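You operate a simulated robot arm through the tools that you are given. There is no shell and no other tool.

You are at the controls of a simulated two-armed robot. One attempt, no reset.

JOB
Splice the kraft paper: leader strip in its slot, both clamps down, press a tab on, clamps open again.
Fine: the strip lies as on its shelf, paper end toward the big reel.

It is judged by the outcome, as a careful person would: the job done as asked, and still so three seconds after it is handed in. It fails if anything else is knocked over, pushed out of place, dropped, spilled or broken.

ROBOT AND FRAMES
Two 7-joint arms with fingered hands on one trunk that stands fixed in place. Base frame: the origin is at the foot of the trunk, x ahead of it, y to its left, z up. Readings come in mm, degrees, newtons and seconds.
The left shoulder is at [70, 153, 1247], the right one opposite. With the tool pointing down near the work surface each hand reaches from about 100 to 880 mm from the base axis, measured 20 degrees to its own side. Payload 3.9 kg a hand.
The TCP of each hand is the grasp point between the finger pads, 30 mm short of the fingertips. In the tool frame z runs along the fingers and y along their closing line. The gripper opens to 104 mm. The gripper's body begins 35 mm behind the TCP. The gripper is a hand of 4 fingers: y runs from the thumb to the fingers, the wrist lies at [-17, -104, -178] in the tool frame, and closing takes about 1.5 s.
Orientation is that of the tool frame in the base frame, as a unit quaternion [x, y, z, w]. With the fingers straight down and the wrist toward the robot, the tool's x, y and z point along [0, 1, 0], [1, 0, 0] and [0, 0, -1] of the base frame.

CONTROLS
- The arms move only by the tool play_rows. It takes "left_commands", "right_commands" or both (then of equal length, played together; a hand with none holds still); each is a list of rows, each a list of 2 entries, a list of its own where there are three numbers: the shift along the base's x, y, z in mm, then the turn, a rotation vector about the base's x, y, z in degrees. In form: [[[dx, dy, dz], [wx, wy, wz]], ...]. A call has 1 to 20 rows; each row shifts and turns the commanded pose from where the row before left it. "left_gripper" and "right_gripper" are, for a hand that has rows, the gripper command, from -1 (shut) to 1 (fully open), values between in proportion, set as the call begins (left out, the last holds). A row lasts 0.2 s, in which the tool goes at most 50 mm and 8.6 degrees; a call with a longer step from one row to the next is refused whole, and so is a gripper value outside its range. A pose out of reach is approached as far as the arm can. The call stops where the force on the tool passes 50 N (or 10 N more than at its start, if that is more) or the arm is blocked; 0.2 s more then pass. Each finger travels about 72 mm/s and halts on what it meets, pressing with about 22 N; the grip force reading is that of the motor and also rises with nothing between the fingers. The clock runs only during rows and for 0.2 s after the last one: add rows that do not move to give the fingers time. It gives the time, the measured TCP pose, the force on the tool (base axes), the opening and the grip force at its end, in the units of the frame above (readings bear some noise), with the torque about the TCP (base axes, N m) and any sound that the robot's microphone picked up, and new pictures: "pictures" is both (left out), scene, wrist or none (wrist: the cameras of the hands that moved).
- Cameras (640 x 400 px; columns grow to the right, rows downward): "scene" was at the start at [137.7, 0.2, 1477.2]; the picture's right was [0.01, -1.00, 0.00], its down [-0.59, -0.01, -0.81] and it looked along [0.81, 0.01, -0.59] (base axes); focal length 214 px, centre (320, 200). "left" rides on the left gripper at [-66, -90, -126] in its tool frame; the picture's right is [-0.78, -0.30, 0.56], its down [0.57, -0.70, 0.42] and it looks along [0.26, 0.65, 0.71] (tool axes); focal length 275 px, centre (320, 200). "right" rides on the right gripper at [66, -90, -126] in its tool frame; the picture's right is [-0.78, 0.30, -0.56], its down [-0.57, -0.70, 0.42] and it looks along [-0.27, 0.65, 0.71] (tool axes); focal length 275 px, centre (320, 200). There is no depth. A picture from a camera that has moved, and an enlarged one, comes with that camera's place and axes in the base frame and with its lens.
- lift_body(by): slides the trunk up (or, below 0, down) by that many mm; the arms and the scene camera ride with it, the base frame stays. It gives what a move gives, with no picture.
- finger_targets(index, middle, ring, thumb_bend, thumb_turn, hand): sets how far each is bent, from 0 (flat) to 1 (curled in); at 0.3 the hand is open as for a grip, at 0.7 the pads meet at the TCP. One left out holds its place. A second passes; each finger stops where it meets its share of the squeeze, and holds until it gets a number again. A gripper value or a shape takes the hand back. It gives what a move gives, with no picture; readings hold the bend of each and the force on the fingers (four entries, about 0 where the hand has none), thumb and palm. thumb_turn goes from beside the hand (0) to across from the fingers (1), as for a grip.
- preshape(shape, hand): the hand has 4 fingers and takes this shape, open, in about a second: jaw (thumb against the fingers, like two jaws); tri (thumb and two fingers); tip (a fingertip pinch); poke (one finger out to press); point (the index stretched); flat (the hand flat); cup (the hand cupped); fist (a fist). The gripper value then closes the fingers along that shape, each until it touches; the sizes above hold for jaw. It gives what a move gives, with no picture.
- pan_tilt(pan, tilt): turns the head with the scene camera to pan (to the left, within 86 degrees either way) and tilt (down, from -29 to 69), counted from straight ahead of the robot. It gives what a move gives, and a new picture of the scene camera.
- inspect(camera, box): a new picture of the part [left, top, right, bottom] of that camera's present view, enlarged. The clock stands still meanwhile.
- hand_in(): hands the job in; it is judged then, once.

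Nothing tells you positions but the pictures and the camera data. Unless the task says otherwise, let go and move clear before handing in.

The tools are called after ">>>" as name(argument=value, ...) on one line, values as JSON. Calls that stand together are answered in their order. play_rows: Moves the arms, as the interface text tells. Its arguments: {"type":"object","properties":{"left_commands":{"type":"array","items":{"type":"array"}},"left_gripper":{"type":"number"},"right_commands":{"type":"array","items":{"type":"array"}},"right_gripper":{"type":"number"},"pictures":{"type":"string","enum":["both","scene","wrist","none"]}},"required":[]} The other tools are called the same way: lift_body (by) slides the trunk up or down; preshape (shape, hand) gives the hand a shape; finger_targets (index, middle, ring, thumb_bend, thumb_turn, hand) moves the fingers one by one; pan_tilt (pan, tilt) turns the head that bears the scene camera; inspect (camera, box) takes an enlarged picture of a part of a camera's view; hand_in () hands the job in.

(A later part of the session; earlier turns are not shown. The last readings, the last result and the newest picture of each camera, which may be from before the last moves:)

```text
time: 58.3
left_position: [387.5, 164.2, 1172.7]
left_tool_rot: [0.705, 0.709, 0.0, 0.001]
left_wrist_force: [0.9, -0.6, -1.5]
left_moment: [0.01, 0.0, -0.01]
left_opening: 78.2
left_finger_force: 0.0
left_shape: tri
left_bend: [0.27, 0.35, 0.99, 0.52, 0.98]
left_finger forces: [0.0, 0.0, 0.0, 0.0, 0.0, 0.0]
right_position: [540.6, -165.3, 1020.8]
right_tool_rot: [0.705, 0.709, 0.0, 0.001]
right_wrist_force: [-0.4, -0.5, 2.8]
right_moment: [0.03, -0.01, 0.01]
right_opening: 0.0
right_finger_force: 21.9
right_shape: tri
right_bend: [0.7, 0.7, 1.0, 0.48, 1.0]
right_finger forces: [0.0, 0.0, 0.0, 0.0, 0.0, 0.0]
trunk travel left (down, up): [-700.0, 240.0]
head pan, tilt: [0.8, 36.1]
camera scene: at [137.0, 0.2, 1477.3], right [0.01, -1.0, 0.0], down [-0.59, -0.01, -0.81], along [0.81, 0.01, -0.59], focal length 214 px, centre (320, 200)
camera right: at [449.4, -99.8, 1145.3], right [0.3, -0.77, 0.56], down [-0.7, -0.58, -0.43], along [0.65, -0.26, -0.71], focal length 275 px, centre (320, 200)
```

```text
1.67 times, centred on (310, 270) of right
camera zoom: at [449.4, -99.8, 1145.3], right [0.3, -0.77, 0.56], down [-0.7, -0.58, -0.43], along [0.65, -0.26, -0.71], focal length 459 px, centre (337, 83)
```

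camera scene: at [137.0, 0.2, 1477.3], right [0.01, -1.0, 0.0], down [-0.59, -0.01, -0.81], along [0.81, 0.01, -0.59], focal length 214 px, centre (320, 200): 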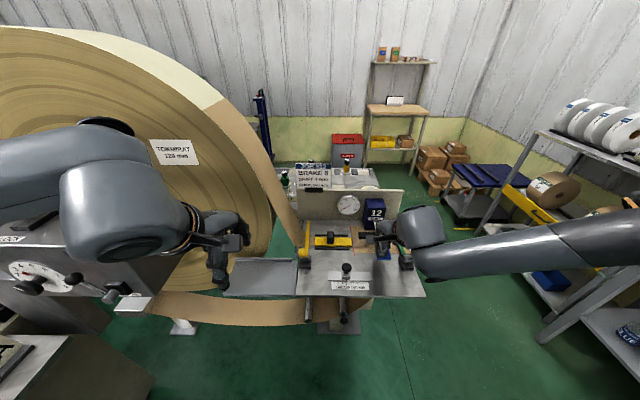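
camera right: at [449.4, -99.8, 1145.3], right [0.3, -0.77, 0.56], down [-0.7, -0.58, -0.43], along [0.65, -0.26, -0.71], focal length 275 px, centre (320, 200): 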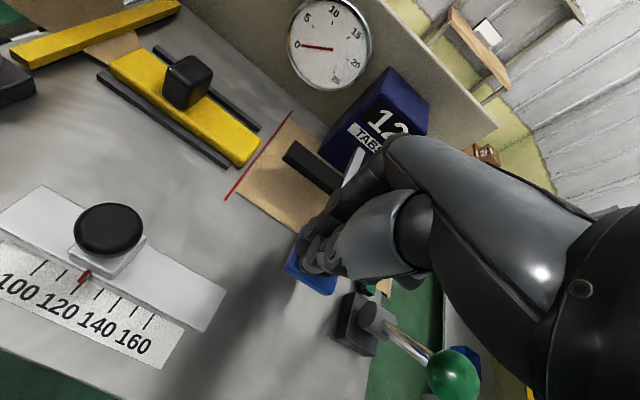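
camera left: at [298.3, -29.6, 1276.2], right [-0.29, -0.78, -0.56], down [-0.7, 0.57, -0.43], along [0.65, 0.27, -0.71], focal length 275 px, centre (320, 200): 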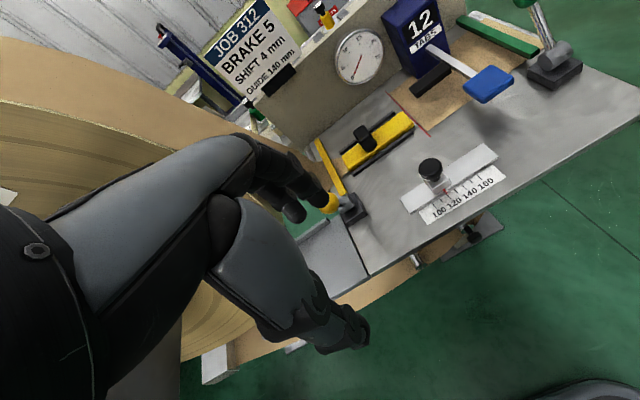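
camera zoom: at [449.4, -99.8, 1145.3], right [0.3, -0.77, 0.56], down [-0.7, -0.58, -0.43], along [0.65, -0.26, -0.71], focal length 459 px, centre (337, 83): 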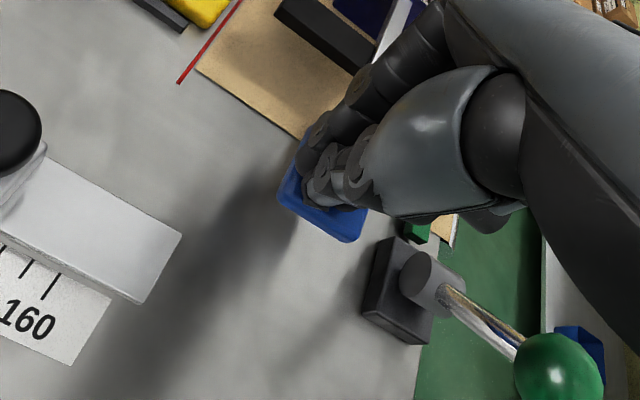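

Contact is made and the pad is moving down with light resistance. I'll keep pressing.

>>> play_rows(right_commands=[[[0, 0, -4], [0, 0, 0]], [[0, 0, -4], [0, 0, 0]], [[0, 0, -4], [0, 0, 0]], [[0, 0, -4], [0, 0, 0]], [[0, 0, -4], [0, 0, 0]], [[0, 0, 0], [0, 0, 0]]])

>>> inspect(camera="scene", box=[330, 180, 430, 290])

>>> inspect(camera="right", box=[180, 100, 440, 340])

```text
time: 59.7
left_position: [387.4, 165.5, 1173.0]
left_tool_rot: [0.704, 0.71, 0.0, 0.001]
left_wrist_force: [0.6, 0.5, -0.2]
left_moment: [0.02, -0.02, -0.03]
left_opening: 78.3
left_finger_force: 0.0
left_shape: tri
left_bend: [0.27, 0.35, 0.99, 0.52, 0.98]
left_finger forces: [0.1, 0.1, 0.0, 0.1, 0.0, 0.1]
right_position: [539.9, -166.4, 1002.7]
right_tool_rot: [0.704, 0.71, 0.001, 0.002]
right_wrist_force: [1.3, 1.5, 12.1]
right_moment: [0.12, -0.11, 0.0]
right_opening: 0.0
right_finger_force: 21.9
right_shape: tri
right_bend: [0.7, 0.7, 1.0, 0.48, 1.0]
right_finger forces: [0.1, 0.0, 0.0, 0.0, 0.0, 0.0]
right hand out of reach, approached as far as the arm can: row 5
trunk travel left (down, up): [-700.0, 240.0]
head pan, tilt: [0.8, 36.1]
camera scene: at [136.3, 1.0, 1477.5], right [0.01, -1.0, 0.0], down [-0.59, -0.01, -0.81], along [0.81, 0.01, -0.59], focal length 214 px, centre (320, 200)
camera right: at [447.5, -101.2, 1127.8], right [0.3, -0.77, 0.56], down [-0.69, -0.58, -0.43], along [0.65, -0.26, -0.71], focal length 275 px, centre (320, 200)
```

scene: 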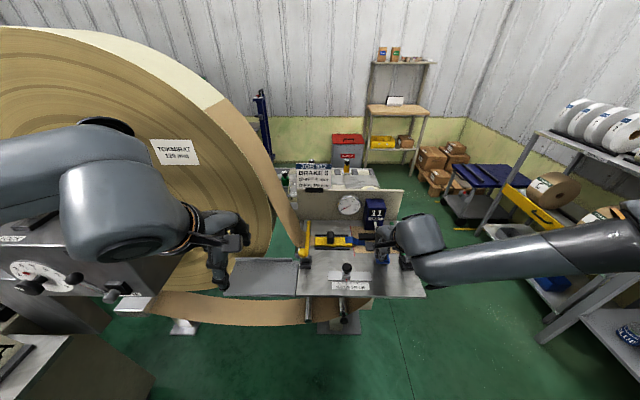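
right: 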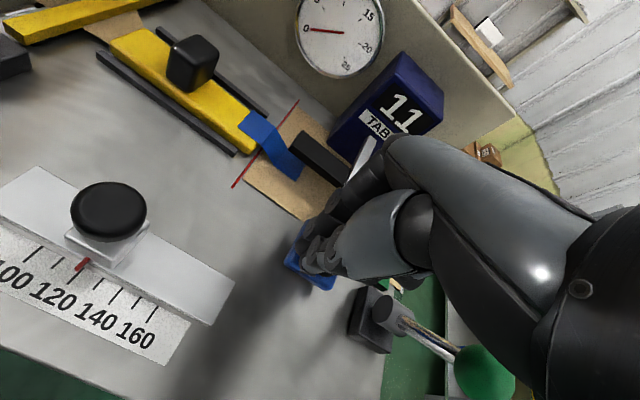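

```text
3.64 times, centred on (380, 235) of scene
camera zoom: at [136.3, 1.0, 1477.5], right [0.01, -1.0, 0.0], down [-0.59, -0.01, -0.81], along [0.81, 0.01, -0.59], focal length 780 px, centre (102, 73)
```

zoom: 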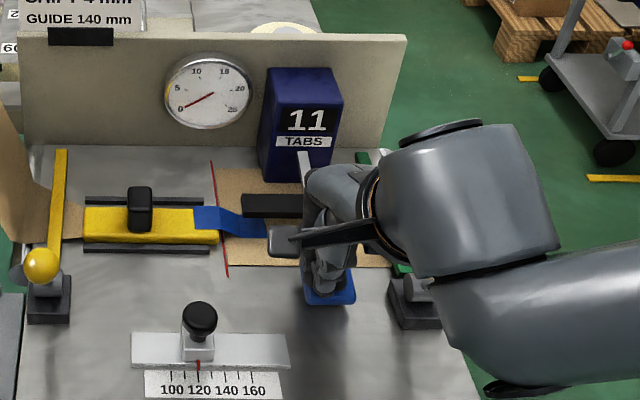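

```text
1.67 times, centred on (310, 220) of right
camera zoom: at [447.5, -101.2, 1127.8], right [0.3, -0.77, 0.56], down [-0.69, -0.58, -0.43], along [0.65, -0.26, -0.71], focal length 459 px, centre (337, 167)
```

zoom: 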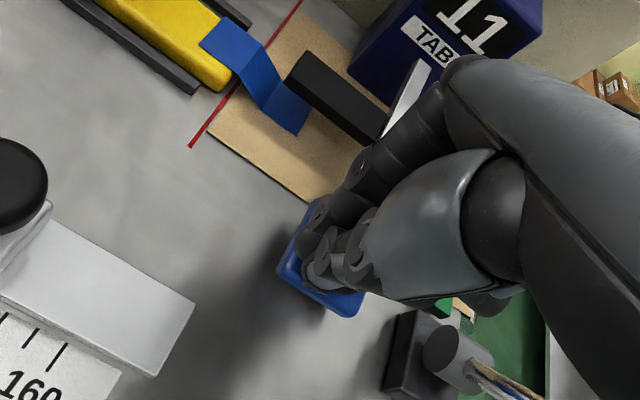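

A blue tab now bridges the strip and the kraft paper, and the counter reads 11. I'll release the pad straight up, without pressing again.

>>> play_rows(right_commands=[[[0, 0, 10], [0, 0, 0]], [[0, 0, 15], [0, 0, 0]], [[0, 0, 20], [0, 0, 0]], [[0, 0, 25], [0, 0, 0]], [[0, 0, 25], [0, 0, 0]], [[0, 0, 25], [0, 0, 0]], [[0, 0, 20], [0, 0, 0]], [[0, 0, 0], [0, 0, 0]], [[0, 0, 0], [0, 0, 0]]])

>>> inspect(camera="scene", box=[270, 190, 430, 300])

>>> inspect(camera="right", box=[0, 60, 340, 340])

```text
time: 61.7
left_position: [389.4, 163.2, 1172.0]
left_tool_rot: [0.705, 0.709, 0.0, 0.001]
left_wrist_force: [-0.3, 0.5, 0.5]
left_moment: [0.01, 0.0, -0.03]
left_opening: 78.3
left_finger_force: 0.0
left_shape: tri
left_bend: [0.27, 0.35, 0.99, 0.52, 0.98]
left_finger forces: [0.1, 0.1, 0.0, 0.0, 0.0, 0.0]
right_position: [540.2, -166.2, 1141.2]
right_tool_rot: [0.704, 0.71, 0.001, -0.001]
right_wrist_force: [-0.3, 0.0, -0.7]
right_moment: [0.02, 0.02, 0.0]
right_opening: 0.0
right_finger_force: 22.0
right_shape: tri
right_bend: [0.7, 0.7, 1.0, 0.48, 1.0]
right_finger forces: [0.0, 0.0, 0.0, 0.1, 0.0, 0.0]
trunk travel left (down, up): [-700.0, 240.0]
head pan, tilt: [0.8, 36.1]
camera scene: at [137.6, 0.2, 1477.2], right [0.01, -1.0, 0.0], down [-0.59, -0.01, -0.81], along [0.81, 0.01, -0.59], focal length 214 px, centre (320, 200)
camera right: at [449.1, -101.2, 1266.8], right [0.3, -0.77, 0.56], down [-0.7, -0.58, -0.42], along [0.65, -0.26, -0.71], focal length 275 px, centre (320, 200)
```

scene: 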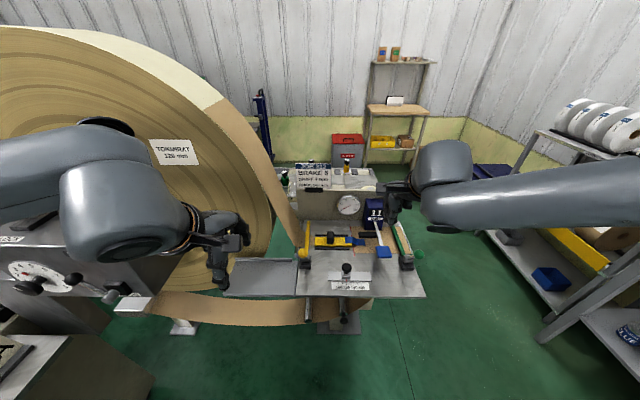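
right: 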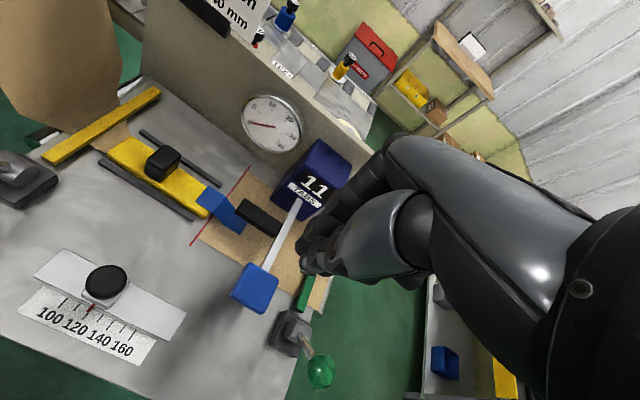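

```text
3.64 times, centred on (350, 245) of scene
camera zoom: at [137.6, 0.2, 1477.2], right [0.01, -1.0, 0.0], down [-0.59, -0.01, -0.81], along [0.81, 0.01, -0.59], focal length 780 px, centre (211, 36)
```

zoom: 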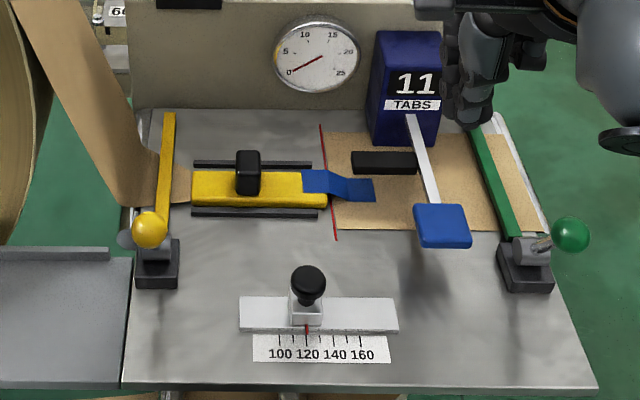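

```text
1.43 times, centred on (170, 200) of right
camera zoom: at [449.1, -101.2, 1266.8], right [0.3, -0.77, 0.56], down [-0.7, -0.58, -0.42], along [0.65, -0.26, -0.71], focal length 393 px, centre (534, 200)
```

zoom: 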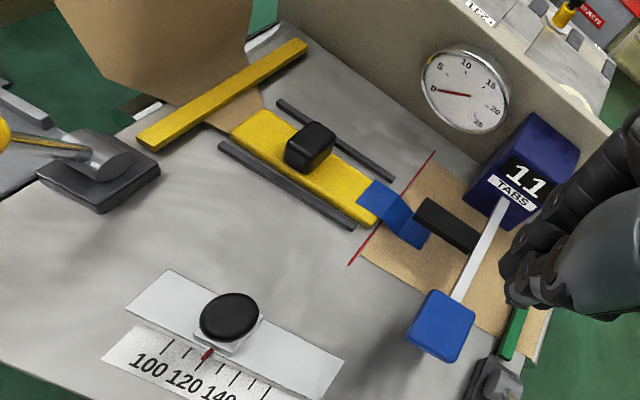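

The tab is on and the pad is back up. Now to open the clamps: with the hand open around the knob, I'll push each lever away with the thumb, starting with the green one.

>>> play_rows(right_commands=[[[-4, -10, 0], [0, 0, 0]], [[-5, -15, 0], [0, 0, 0]], [[-5, -20, 0], [0, 0, 0]], [[-5, -18, 0], [0, 0, 0]], [[-4, -11, 0], [0, 0, 0]], [[0, 0, -10], [0, 0, 0]], [[0, 0, -10], [0, 0, 0]], [[0, 0, 0], [0, 0, 0]], [[0, 0, 0], [0, 0, 0]]], right_gripper=0.5)

>>> inspect(camera="scene", box=[350, 190, 450, 290])

>>> inspect(camera="right", box=[120, 120, 400, 380])

```text
time: 63.7
left_position: [389.0, 164.7, 1171.4]
left_tool_rot: [0.705, 0.709, 0.0, 0.002]
left_wrist_force: [-0.3, 0.1, 0.7]
left_moment: [-0.01, 0.01, -0.01]
left_opening: 78.0
left_finger_force: 0.0
left_shape: tri
left_bend: [0.27, 0.35, 0.99, 0.52, 0.98]
left_finger forces: [0.0, 0.0, 0.1, 0.0, 0.0, 0.0]
right_position: [517.0, -239.8, 1121.4]
right_tool_rot: [0.704, 0.71, 0.0, 0.0]
right_wrist_force: [0.2, -0.1, -0.7]
right_moment: [0.02, 0.01, 0.02]
right_opening: 78.0
right_finger_force: 0.0
right_shape: tri
right_bend: [0.27, 0.36, 0.99, 0.52, 0.98]
right_finger forces: [0.0, 0.0, 0.1, 0.0, 0.0, 0.0]
trunk travel left (down, up): [-700.0, 240.0]
head pan, tilt: [0.8, 36.1]
camera scene: at [137.8, 0.3, 1477.2], right [0.01, -1.0, 0.0], down [-0.59, -0.01, -0.81], along [0.81, 0.01, -0.59], focal length 214 px, centre (320, 200)
camera right: at [426.0, -175.4, 1246.8], right [0.3, -0.77, 0.56], down [-0.7, -0.58, -0.42], along [0.65, -0.26, -0.71], focal length 275 px, centre (320, 200)
```

scene: 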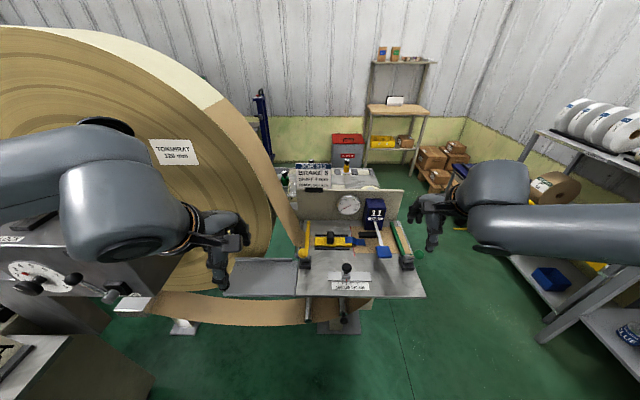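
right: 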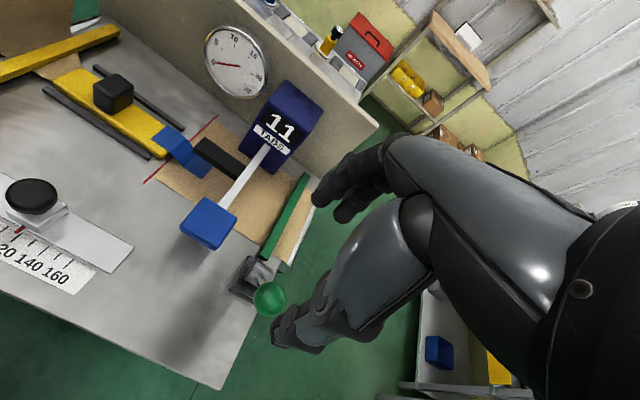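

```text
4.00 times, centred on (400, 240) of scene
camera zoom: at [137.8, 0.3, 1477.2], right [0.01, -1.0, 0.0], down [-0.59, -0.01, -0.81], along [0.81, 0.01, -0.59], focal length 858 px, centre (0, 40)
```

zoom: 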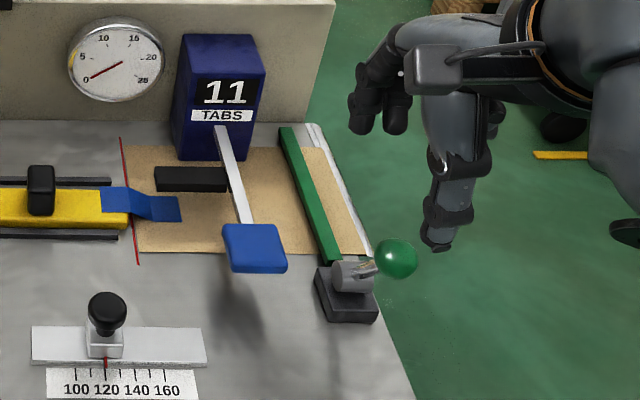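

```text
1.54 times, centred on (260, 250) of right
camera zoom: at [426.0, -175.4, 1246.8], right [0.3, -0.77, 0.56], down [-0.7, -0.58, -0.42], along [0.65, -0.26, -0.71], focal length 424 px, centre (412, 123)
```

zoom: 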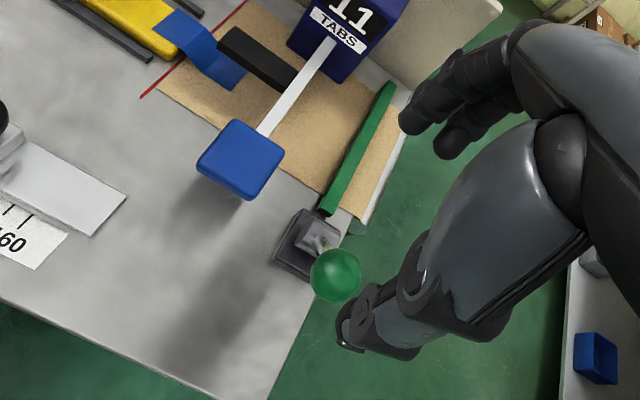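

The thumb tip is at about (472, -247), nearly in line with the knob. I'll back off a few mm, lower it in front of the knob, and then push away.

>>> play_rows(right_commands=[[[-7, 0, 0], [0, 0, 0]], [[0, 0, -15], [0, 0, 0]], [[0, 0, -20], [0, 0, 0]], [[0, 0, -18], [0, 0, 0]], [[0, 0, 0], [0, 0, 0]], [[0, 0, 0], [0, 0, 0]]])

>>> inspect(camera="scene", box=[350, 190, 450, 290])

>>> inspect(camera="right", box=[120, 120, 400, 380])

```text
time: 65.1
left_position: [388.7, 165.1, 1171.5]
left_tool_rot: [0.705, 0.709, 0.0, 0.002]
left_wrist_force: [0.0, -0.3, 0.1]
left_moment: [-0.02, 0.01, 0.0]
left_opening: 78.3
left_finger_force: 0.0
left_shape: tri
left_bend: [0.27, 0.35, 0.99, 0.52, 0.98]
left_finger forces: [0.1, 0.0, 0.0, 0.1, 0.1, 0.1]
right_position: [508.2, -240.4, 1070.7]
right_tool_rot: [0.704, 0.71, 0.0, 0.001]
right_wrist_force: [0.1, -0.1, 0.9]
right_moment: [-0.04, 0.01, -0.01]
right_opening: 77.8
right_finger_force: 0.1
right_shape: tri
right_bend: [0.27, 0.36, 0.99, 0.52, 0.98]
right_finger forces: [0.0, 0.1, 0.0, 0.0, 0.1, 0.0]
trunk travel left (down, up): [-700.0, 240.0]
head pan, tilt: [0.8, 36.1]
camera scene: at [137.6, 0.1, 1477.2], right [0.01, -1.0, 0.0], down [-0.59, -0.01, -0.81], along [0.81, 0.01, -0.59], focal length 214 px, centre (320, 200)
camera right: at [418.2, -175.6, 1195.2], right [0.3, -0.77, 0.56], down [-0.7, -0.58, -0.42], along [0.65, -0.26, -0.71], focal length 275 px, centre (320, 200)
```

scene: 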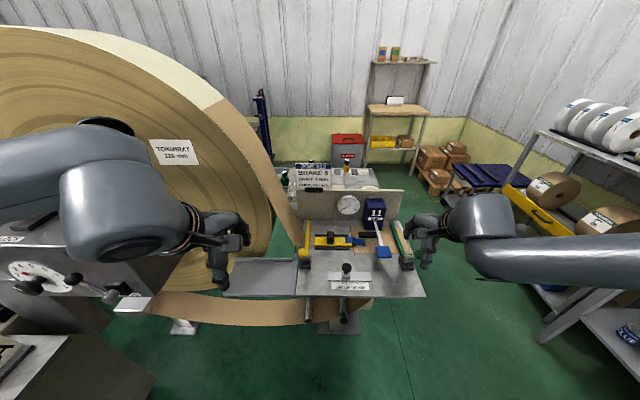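
right: 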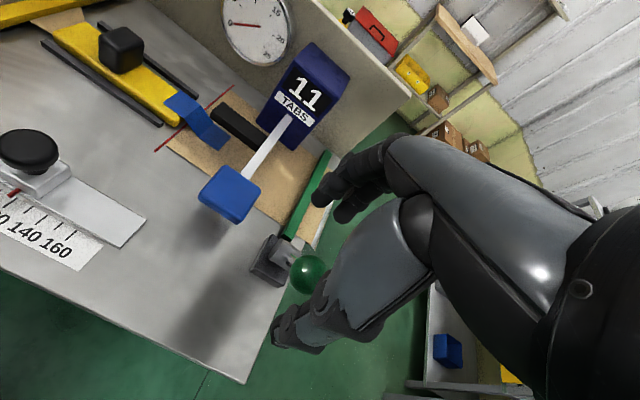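

```text
4.00 times, centred on (400, 240) of scene
camera zoom: at [137.6, 0.1, 1477.2], right [0.01, -1.0, 0.0], down [-0.59, -0.01, -0.81], along [0.81, 0.01, -0.59], focal length 858 px, centre (0, 40)
```

zoom: 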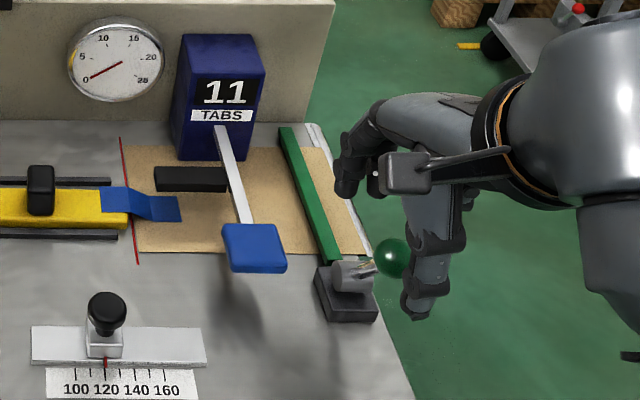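

```text
1.54 times, centred on (260, 250) of right
camera zoom: at [418.2, -175.6, 1195.2], right [0.3, -0.77, 0.56], down [-0.7, -0.58, -0.42], along [0.65, -0.26, -0.71], focal length 424 px, centre (412, 123)
```

zoom: 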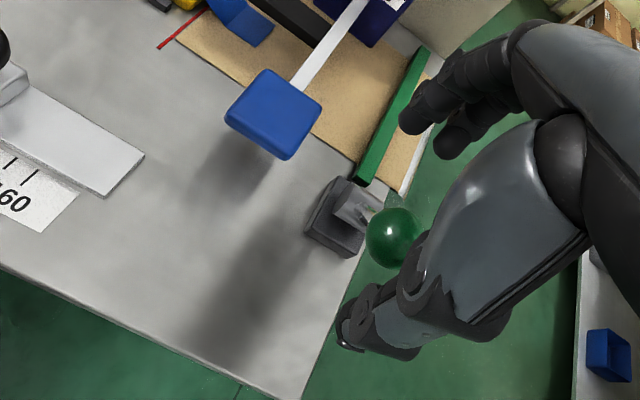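

The thumb is in front of the green knob. Pushing the lever away now.

>>> play_rows(right_commands=[[[6, 2, 0], [0, 0, 0]], [[8, 1, 0], [0, 0, 0]], [[8, 0, 0], [0, 0, 0]], [[8, 0, 0], [0, 0, 0]], [[8, 0, 0], [0, 0, 0]], [[8, 0, 0], [0, 0, 0]], [[8, 0, 0], [0, 0, 0]], [[8, 0, 0], [0, 0, 0]], [[8, 0, 0], [0, 0, 0]], [[8, 0, 0], [0, 0, 0]], [[8, 0, 0], [0, 0, 0]], [[0, 0, 0], [0, 0, 0]]])

>>> inspect(camera="scene", box=[350, 190, 450, 290])

>>> inspect(camera="right", box=[120, 120, 400, 380])

```text
time: 67.7
left_position: [388.7, 164.5, 1171.6]
left_tool_rot: [0.705, 0.709, 0.0, 0.002]
left_wrist_force: [0.4, -0.3, 0.5]
left_moment: [0.0, 0.02, -0.01]
left_opening: 78.4
left_finger_force: 0.1
left_shape: tri
left_bend: [0.27, 0.35, 0.99, 0.52, 0.98]
left_finger forces: [0.1, 0.1, 0.0, 0.1, 0.0, 0.1]
right_position: [595.2, -237.6, 1070.0]
right_tool_rot: [0.704, 0.71, 0.0, 0.0]
right_wrist_force: [-0.1, -0.3, 0.5]
right_moment: [-0.03, -0.02, 0.0]
right_opening: 78.3
right_finger_force: 0.0
right_shape: tri
right_bend: [0.27, 0.36, 0.99, 0.52, 0.98]
right_finger forces: [0.0, 0.0, 0.1, 0.0, 0.0, 0.0]
trunk travel left (down, up): [-700.0, 240.0]
head pan, tilt: [0.8, 36.1]
camera scene: at [137.7, 0.1, 1477.2], right [0.01, -1.0, 0.0], down [-0.59, -0.01, -0.81], along [0.81, 0.01, -0.59], focal length 214 px, centre (320, 200)
camera right: at [504.7, -172.5, 1193.8], right [0.3, -0.77, 0.56], down [-0.7, -0.58, -0.42], along [0.65, -0.26, -0.71], focal length 275 px, centre (320, 200)
```

scene: 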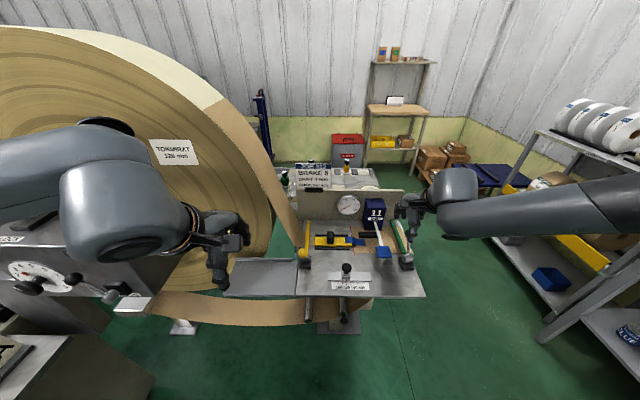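
right: 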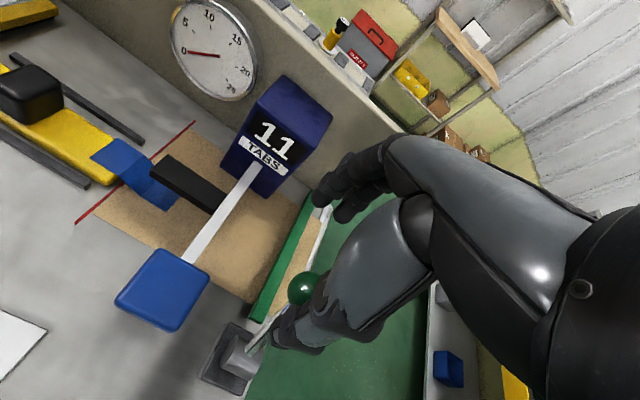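

```text
4.00 times, centred on (400, 240) of scene
camera zoom: at [137.7, 0.1, 1477.2], right [0.01, -1.0, 0.0], down [-0.59, -0.01, -0.81], along [0.81, 0.01, -0.59], focal length 858 px, centre (0, 40)
```

zoom: 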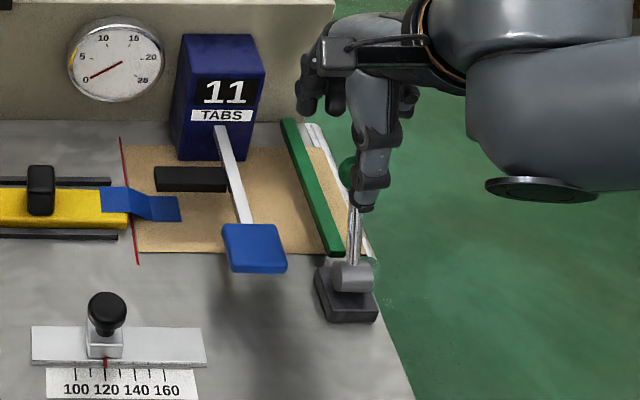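

```text
1.54 times, centred on (260, 250) of right
camera zoom: at [504.7, -172.5, 1193.8], right [0.3, -0.77, 0.56], down [-0.7, -0.58, -0.42], along [0.65, -0.26, -0.71], focal length 424 px, centre (412, 123)
```

zoom: 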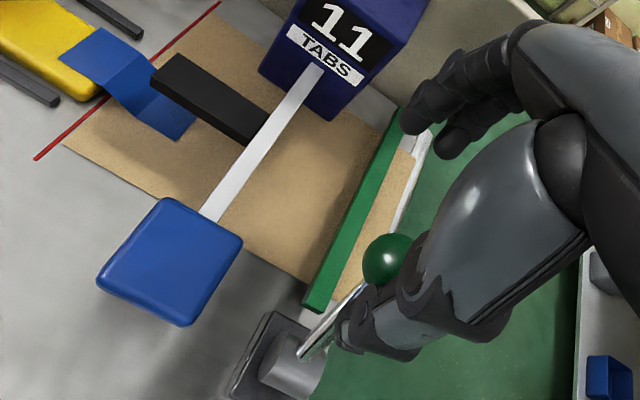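

The green lever is back nearly where it started and its bar has lifted. I'll nudge a little further to its stop.

>>> play_rows(right_commands=[[[5, 0, 0], [0, 0, 0]], [[5, 0, 0], [0, 0, 0]], [[4, 0, 0], [0, 0, 0]], [[0, 0, 0], [0, 0, 0]]], pictures="scene")

```text
time: 68.7
left_position: [388.9, 165.4, 1172.0]
left_tool_rot: [0.704, 0.71, -0.001, 0.002]
left_wrist_force: [-0.7, -0.6, -0.7]
left_moment: [0.01, -0.02, -0.01]
left_opening: 78.5
left_finger_force: 0.0
left_shape: tri
left_bend: [0.27, 0.35, 0.99, 0.52, 0.98]
left_finger forces: [0.0, 0.0, 0.1, 0.0, 0.0, 0.0]
right_position: [608.7, -238.0, 1067.5]
right_tool_rot: [0.704, 0.71, 0.0, -0.001]
right_wrist_force: [-2.2, 0.6, -0.4]
right_moment: [0.02, 0.04, 0.03]
right_opening: 78.9
right_finger_force: 0.1
right_shape: tri
right_bend: [0.27, 0.36, 0.99, 0.5, 0.98]
right_finger forces: [0.0, 0.0, 0.0, 0.1, 2.6, 0.1]
trunk travel left (down, up): [-700.0, 240.0]
head pan, tilt: [0.8, 36.1]
camera scene: at [137.0, 0.1, 1477.3], right [0.01, -1.0, 0.0], down [-0.59, -0.01, -0.81], along [0.81, 0.01, -0.59], focal length 214 px, centre (320, 200)
```

scene: 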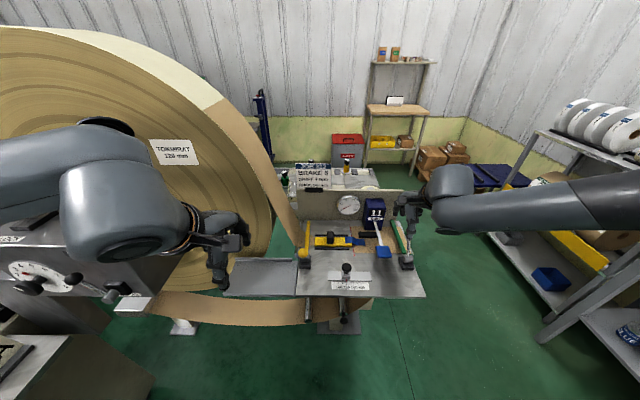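

The thumb meets light resistance at the stop, so the green clamp is open. I'll lift the right hand away and bring the left hand to the yellow knob at the same time.

>>> play_rows(right_commands=[[[-8, 0, 2], [0, 0, 0]], [[-4, 0, 15], [0, 0, 0]], [[0, 0, 25], [0, 0, 0]], [[0, 0, 25], [0, 0, 0]], [[0, 0, 25], [0, 0, 0]], [[-10, -10, 20], [0, 0, 0]], [[-15, -10, 10], [0, 0, 0]], [[0, 0, 0], [0, 0, 0]], [[0, 0, 0], [0, 0, 0]], [[0, 0, 0], [0, 0, 0]], [[0, 0, 0], [0, 0, 0]]], left_commands=[[[5, -20, 0], [0, 0, 0]], [[12, -25, 0], [0, 0, 0]], [[15, -25, 0], [0, 0, 0]], [[18, -25, -7], [0, 0, 0]], [[20, -18, -10], [0, 0, 0]], [[20, -12, -15], [0, 0, 0]], [[20, 0, -15], [0, 0, 0]], [[7, 0, 0], [0, 0, 0]], [[0, 0, 0], [0, 0, 0]], [[0, 0, 0], [0, 0, 0]], [[0, 0, 0], [0, 0, 0]]])

>>> inspect(camera="scene", box=[270, 190, 430, 300])

>>> inspect(camera="left", box=[220, 140, 460, 380])

```text
time: 71.1
left_position: [506.2, 42.5, 1124.0]
left_tool_rot: [0.704, 0.71, 0.0, 0.001]
left_wrist_force: [1.3, -0.4, -0.9]
left_moment: [0.0, 0.02, 0.01]
left_opening: 78.2
left_finger_force: 0.0
left_shape: tri
left_bend: [0.27, 0.35, 0.99, 0.52, 0.98]
left_finger forces: [0.1, 0.0, 0.0, 0.1, 0.0, 0.0]
right_position: [572.9, -257.6, 1192.1]
right_tool_rot: [0.704, 0.71, 0.001, 0.0]
right_wrist_force: [-0.6, -0.4, -0.8]
right_moment: [0.02, 0.0, 0.0]
right_opening: 78.3
right_finger_force: 0.1
right_shape: tri
right_bend: [0.27, 0.36, 0.99, 0.52, 0.98]
right_finger forces: [0.0, 0.0, 0.1, 0.0, 0.0, 0.0]
trunk travel left (down, up): [-700.0, 240.0]
head pan, tilt: [0.8, 36.1]
camera scene: at [138.0, 0.3, 1477.2], right [0.01, -1.0, 0.0], down [-0.59, -0.01, -0.81], along [0.81, 0.01, -0.59], focal length 214 px, centre (320, 200)
camera right: at [481.9, -192.5, 1315.6], right [0.3, -0.77, 0.56], down [-0.7, -0.58, -0.42], along [0.65, -0.26, -0.71], focal length 275 px, centre (320, 200)
camera left: at [415.5, -24.4, 1249.2], right [-0.29, -0.78, -0.56], down [-0.7, 0.57, -0.43], along [0.65, 0.27, -0.71], focal length 275 px, centre (320, 200)
```

scene: 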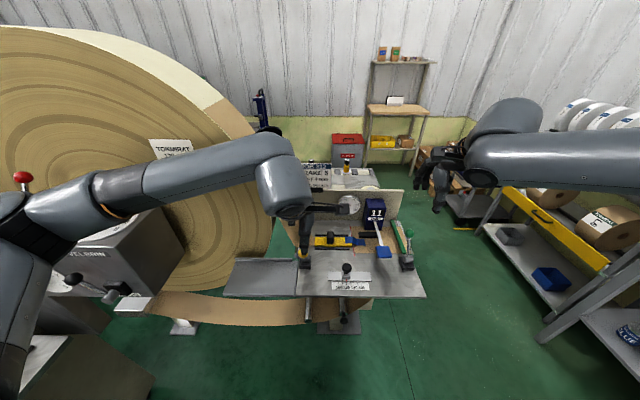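
right: 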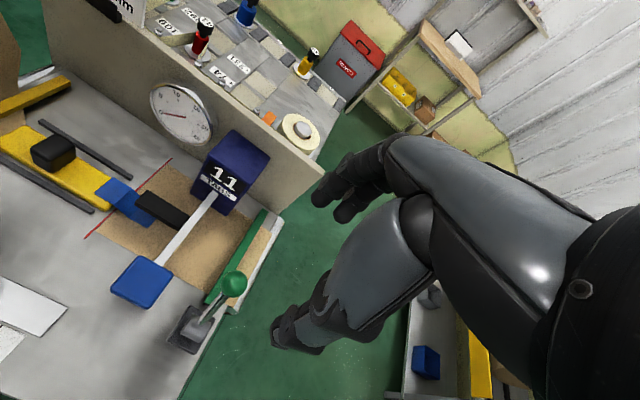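
left: 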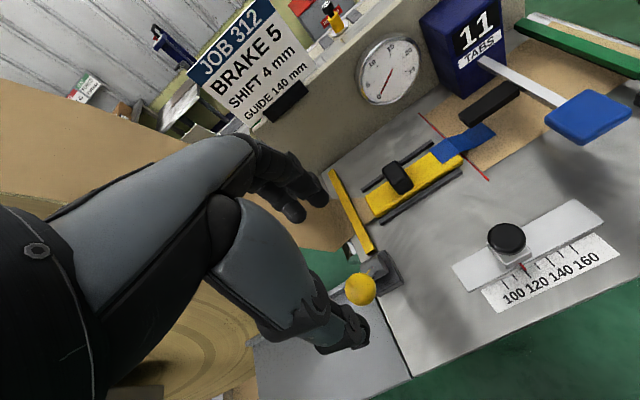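

```text
3.64 times, centred on (350, 245) of scene
camera zoom: at [138.0, 0.3, 1477.2], right [0.01, -1.0, 0.0], down [-0.59, -0.01, -0.81], along [0.81, 0.01, -0.59], focal length 780 px, centre (211, 36)
```

zoom: 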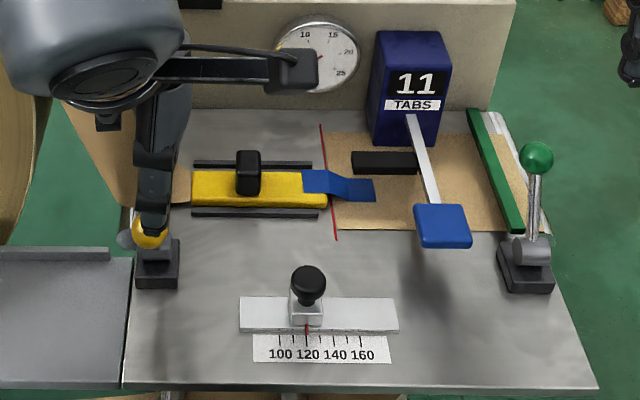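

```text
1.67 times, centred on (340, 260) of left
camera zoom: at [415.5, -24.4, 1249.2], right [-0.29, -0.78, -0.56], down [-0.7, 0.57, -0.43], along [0.65, 0.27, -0.71], focal length 459 px, centre (287, 100)
```

zoom: 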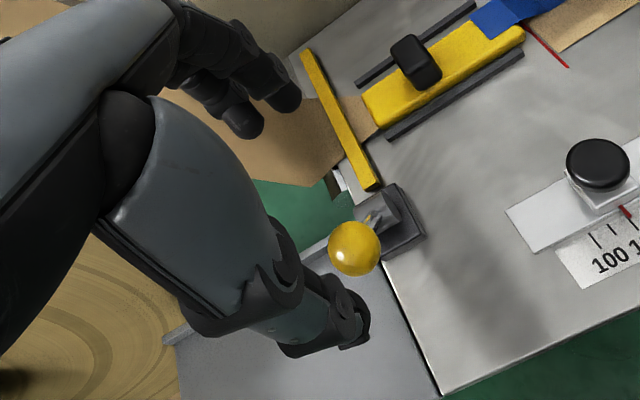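

The green clamp is fully open, with its bar raised. The left thumb is in front of the yellow knob but about 6 mm right of it. I'll correct that and lower.

>>> play_rows(left_commands=[[[0, 5, 0], [0, 0, 0]], [[0, 1, -15], [0, 0, 0]], [[0, 0, -20], [0, 0, 0]], [[0, 0, -19], [0, 0, 0]], [[0, 0, 0], [0, 0, 0]], [[0, 0, 0], [0, 0, 0]]])

>>> inspect(camera="scene", box=[270, 190, 370, 290])

>>> inspect(camera="left", box=[220, 140, 460, 380])

```text
time: 72.5
left_position: [505.0, 46.0, 1070.7]
left_tool_rot: [0.705, 0.709, 0.0, 0.001]
left_wrist_force: [0.9, -0.6, 0.0]
left_moment: [0.0, 0.01, 0.02]
left_opening: 78.5
left_finger_force: 0.0
left_shape: tri
left_bend: [0.27, 0.35, 0.99, 0.52, 0.98]
left_finger forces: [0.1, 0.1, 0.0, 0.0, 0.0, 0.0]
right_position: [572.5, -258.1, 1191.1]
right_tool_rot: [0.704, 0.71, 0.001, 0.0]
right_wrist_force: [0.0, 0.6, -0.1]
right_moment: [0.03, 0.01, -0.01]
right_opening: 77.9
right_finger_force: 0.1
right_shape: tri
right_bend: [0.27, 0.36, 0.99, 0.52, 0.98]
right_finger forces: [0.0, 0.0, 0.1, 0.0, 0.0, 0.0]
trunk travel left (down, up): [-700.0, 240.0]
head pan, tilt: [0.8, 36.1]
camera scene: at [137.7, -0.1, 1477.2], right [0.01, -1.0, 0.0], down [-0.59, -0.01, -0.81], along [0.81, 0.01, -0.59], focal length 214 px, centre (320, 200)
camera left: at [415.4, -19.6, 1195.8], right [-0.29, -0.78, -0.56], down [-0.7, 0.57, -0.43], along [0.65, 0.27, -0.71], focal length 275 px, centre (320, 200)
```

scene: 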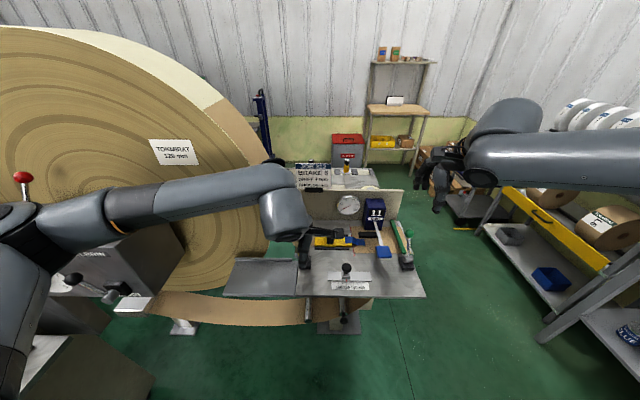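
left: 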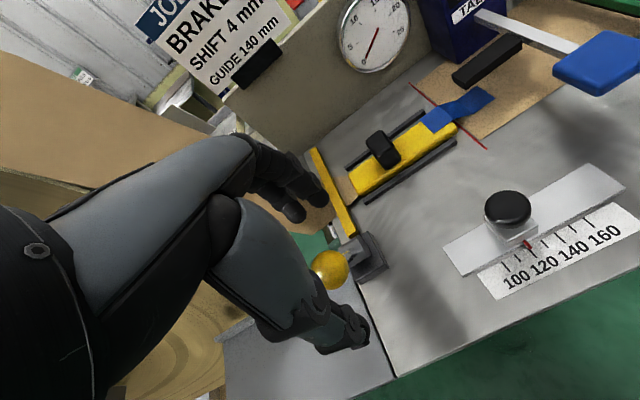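

```text
4.00 times, centred on (320, 240) of scene
camera zoom: at [137.7, -0.1, 1477.2], right [0.01, -1.0, 0.0], down [-0.59, -0.01, -0.81], along [0.81, 0.01, -0.59], focal length 858 px, centre (320, 40)
```

zoom: 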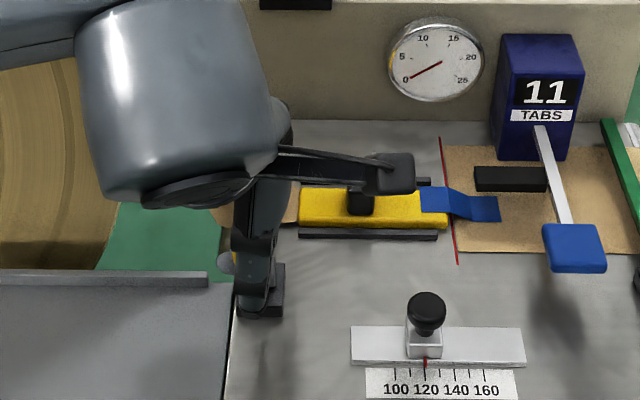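

```text
1.67 times, centred on (340, 260) of left
camera zoom: at [415.4, -19.6, 1195.8], right [-0.29, -0.78, -0.56], down [-0.7, 0.57, -0.43], along [0.65, 0.27, -0.71], focal length 459 px, centre (287, 100)
```

zoom: 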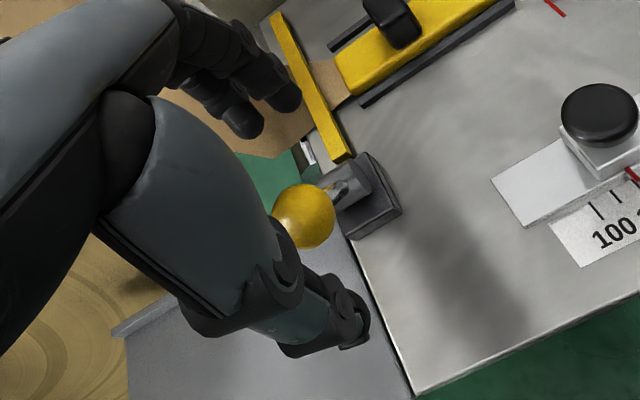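

The thumb is right in front of the yellow knob. Pushing this lever away as well.

>>> play_rows(left_commands=[[[8, 0, 0], [0, 0, 0]], [[8, 0, 0], [0, 0, 0]], [[8, 0, 0], [0, 0, 0]], [[8, 0, 0], [0, 0, 0]], [[8, 0, 0], [0, 0, 0]], [[8, 0, 0], [0, 0, 0]], [[8, 0, 0], [0, 0, 0]], [[8, 0, 0], [0, 0, 0]], [[8, 0, 0], [0, 0, 0]], [[8, 0, 0], [0, 0, 0]], [[8, 0, 0], [0, 0, 0]], [[5, 0, 0], [0, 0, 0]], [[5, 0, 0], [0, 0, 0]], [[0, 0, 0], [0, 0, 0]]])

>>> inspect(camera="scene", box=[270, 190, 370, 290])

>>> inspect(camera="left", box=[220, 140, 460, 380])

```text
time: 75.5
left_position: [603.8, 46.9, 1071.5]
left_tool_rot: [0.705, 0.71, 0.0, 0.001]
left_wrist_force: [-0.9, 0.5, 0.5]
left_moment: [0.0, -0.01, 0.0]
left_opening: 78.2
left_finger_force: 0.1
left_shape: tri
left_bend: [0.27, 0.35, 0.99, 0.52, 0.98]
left_finger forces: [0.0, 0.0, 0.0, 0.0, 0.3, 0.1]
right_position: [572.8, -257.6, 1191.3]
right_tool_rot: [0.704, 0.71, 0.0, 0.001]
right_wrist_force: [1.0, 0.4, 0.4]
right_moment: [-0.04, 0.02, 0.02]
right_opening: 78.0
right_finger_force: 0.1
right_shape: tri
right_bend: [0.27, 0.36, 0.99, 0.52, 0.98]
right_finger forces: [0.0, 0.0, 0.0, 0.0, 0.0, 0.0]
trunk travel left (down, up): [-700.0, 240.0]
head pan, tilt: [0.8, 36.1]
camera scene: at [137.8, 0.0, 1477.2], right [0.01, -1.0, 0.0], down [-0.59, -0.01, -0.81], along [0.81, 0.01, -0.59], focal length 214 px, centre (320, 200)
camera left: at [513.7, -19.2, 1196.5], right [-0.29, -0.78, -0.56], down [-0.7, 0.57, -0.43], along [0.65, 0.27, -0.71], focal length 275 px, centre (320, 200)
```

scene: 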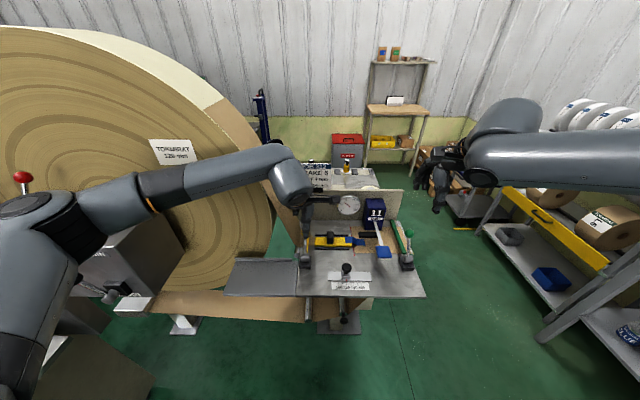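
left: 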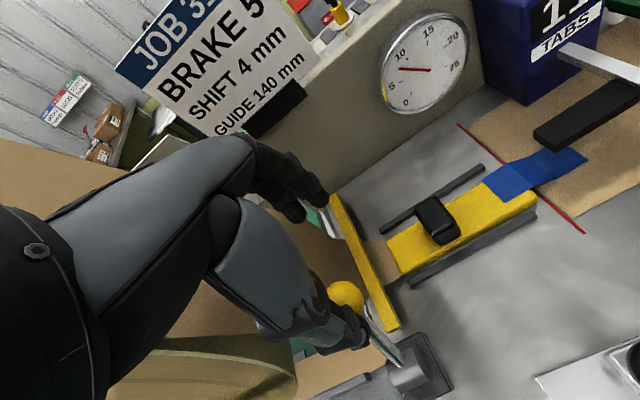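

```text
4.00 times, centred on (320, 240) of scene
camera zoom: at [137.8, 0.0, 1477.2], right [0.01, -1.0, 0.0], down [-0.59, -0.01, -0.81], along [0.81, 0.01, -0.59], focal length 858 px, centre (320, 40)
```

zoom: 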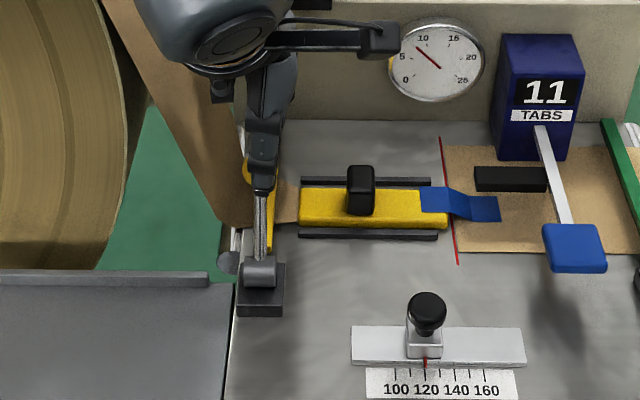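

```text
1.67 times, centred on (340, 260) of left
camera zoom: at [513.7, -19.2, 1196.5], right [-0.29, -0.78, -0.56], down [-0.7, 0.57, -0.43], along [0.65, 0.27, -0.71], focal length 459 px, centre (287, 100)
```

zoom: 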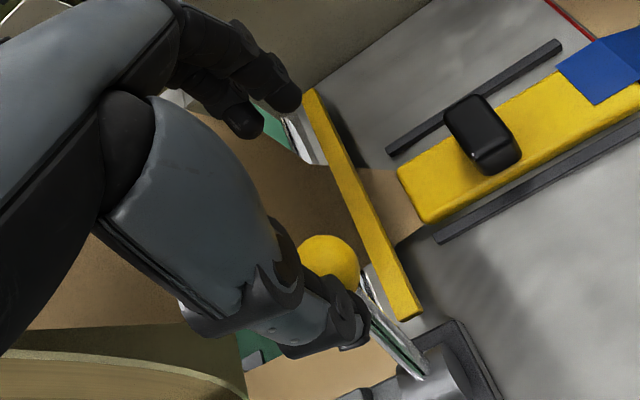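

The yellow lever is back over, its bar has lifted, and the gauge now shows tension in the spliced web. One small nudge to the stop, then I'll retreat.

>>> play_rows(left_commands=[[[4, 0, 0], [0, 0, 0]], [[3, 0, 0], [0, 0, 0]], [[0, 0, 0], [0, 0, 0]]], pictures="none")

```text
time: 76.3
left_position: [610.2, 46.0, 1070.7]
left_tool_rot: [0.704, 0.71, 0.0, 0.0]
left_wrist_force: [-3.7, -0.1, 0.3]
left_moment: [0.01, 0.08, 0.0]
left_opening: 79.3
left_finger_force: 0.0
left_shape: tri
left_bend: [0.27, 0.35, 0.99, 0.5, 0.98]
left_finger forces: [0.0, 0.0, 0.0, 0.0, 3.0, 0.0]
right_position: [572.0, -259.2, 1190.1]
right_tool_rot: [0.704, 0.71, -0.001, -0.002]
right_wrist_force: [0.0, 0.2, 0.3]
right_moment: [0.02, 0.0, 0.02]
right_opening: 78.0
right_finger_force: 0.0
right_shape: tri
right_bend: [0.27, 0.36, 0.99, 0.52, 0.98]
right_finger forces: [0.0, 0.1, 0.0, 0.0, 0.1, 0.0]
trunk travel left (down, up): [-700.0, 240.0]
head pan, tilt: [0.8, 36.1]
```

It's on the stop. Lifting the left hand off and withdrawing toward the robot.

>>> play_rows(left_commands=[[[-8, 0, 2], [0, 0, 0]], [[-3, 0, 15], [0, 0, 0]], [[0, 0, 20], [0, 0, 0]], [[0, 0, 25], [0, 0, 0]], [[0, 0, 25], [0, 0, 0]], [[-20, -5, 15], [0, 0, 0]], [[-30, 0, 10], [0, 0, 0]], [[-35, 0, 0], [0, 0, 0]], [[-35, 10, 0], [0, 0, 0]], [[-30, 20, 0], [0, 0, 0]], [[-20, 20, 0], [0, 0, 0]], [[-20, 20, 0], [0, 0, 0]], [[0, 20, 0], [0, 0, 0]], [[0, 20, 0], [0, 0, 0]], [[0, 0, 0], [0, 0, 0]], [[0, 0, 0], [0, 0, 0]]])

>>> inspect(camera="scene", box=[260, 190, 430, 300])

>>> inspect(camera="right", box=[0, 40, 320, 360])

>>> inspect(camera="left", box=[300, 0, 620, 260])

```text
time: 79.7
left_position: [410.0, 152.4, 1182.7]
left_tool_rot: [0.705, 0.71, 0.0, 0.001]
left_wrist_force: [0.1, -0.7, 0.2]
left_moment: [0.02, 0.0, 0.0]
left_opening: 78.3
left_finger_force: 0.0
left_shape: tri
left_bend: [0.27, 0.35, 0.99, 0.52, 0.98]
left_finger forces: [0.1, 0.1, 0.1, 0.1, 0.0, 0.0]
right_position: [571.8, -258.8, 1191.2]
right_tool_rot: [0.705, 0.71, 0.0, 0.0]
right_wrist_force: [-0.2, 0.1, 0.5]
right_moment: [0.01, 0.01, 0.01]
right_opening: 78.2
right_finger_force: 0.0
right_shape: tri
right_bend: [0.27, 0.36, 0.99, 0.52, 0.98]
right_finger forces: [0.1, 0.0, 0.0, 0.0, 0.1, 0.1]
trunk travel left (down, up): [-700.0, 240.0]
head pan, tilt: [0.8, 36.1]
camera scene: at [137.9, -0.1, 1477.2], right [0.01, -1.0, 0.0], down [-0.59, -0.01, -0.81], along [0.81, 0.01, -0.59], focal length 214 px, centre (320, 200)
camera left: at [320.4, 86.6, 1307.5], right [-0.29, -0.78, -0.56], down [-0.7, 0.57, -0.43], along [0.65, 0.27, -0.71], focal length 275 px, centre (320, 200)
```

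scene: 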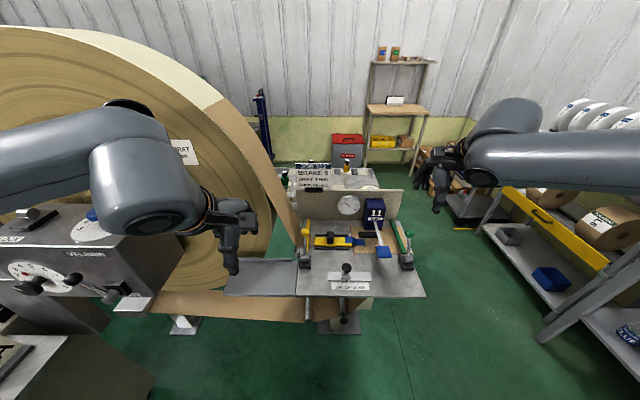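
left: 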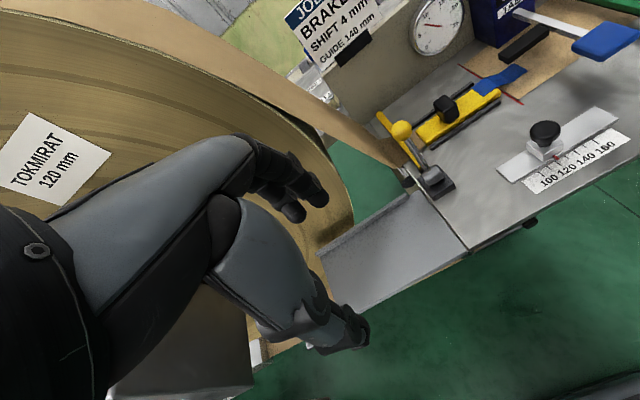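

```text
3.64 times, centred on (345, 245) of scene
camera zoom: at [137.9, -0.1, 1477.2], right [0.01, -1.0, 0.0], down [-0.59, -0.01, -0.81], along [0.81, 0.01, -0.59], focal length 780 px, centre (229, 36)
```

zoom: 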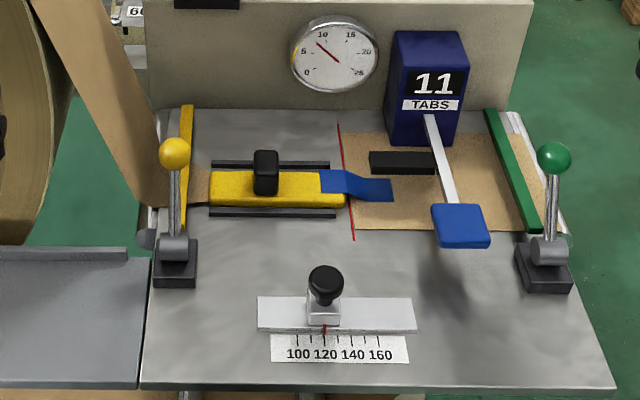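

```text
1.25 times, centred on (160, 200) of right
camera zoom: at [481.8, -192.9, 1315.6], right [0.3, -0.77, 0.56], down [-0.7, -0.58, -0.42], along [0.65, -0.26, -0.71], focal length 344 px, centre (520, 200)
```

zoom: 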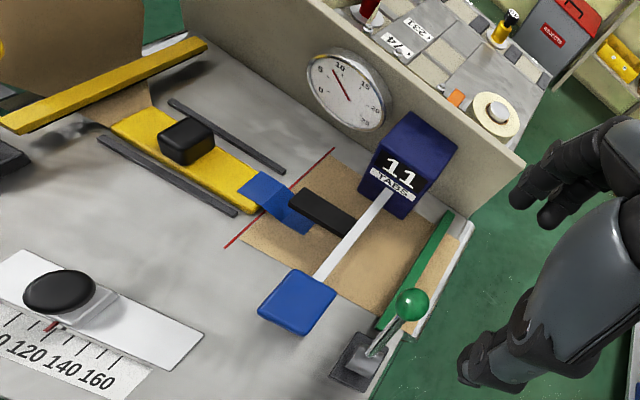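

```text
1.54 times, centred on (460, 130) of left
camera zoom: at [320.4, 86.6, 1307.5], right [-0.29, -0.78, -0.56], down [-0.7, 0.57, -0.43], along [0.65, 0.27, -0.71], focal length 424 px, centre (105, 308)
```

zoom: 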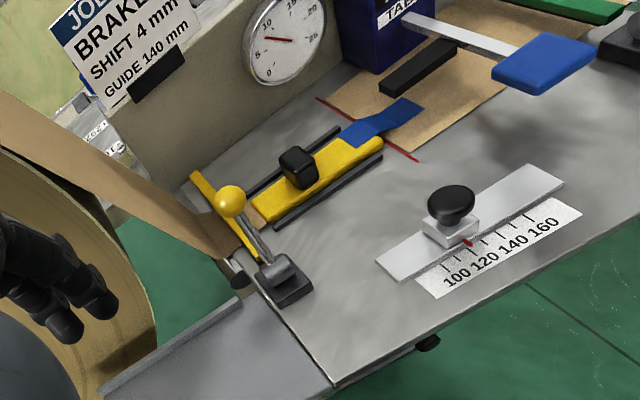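

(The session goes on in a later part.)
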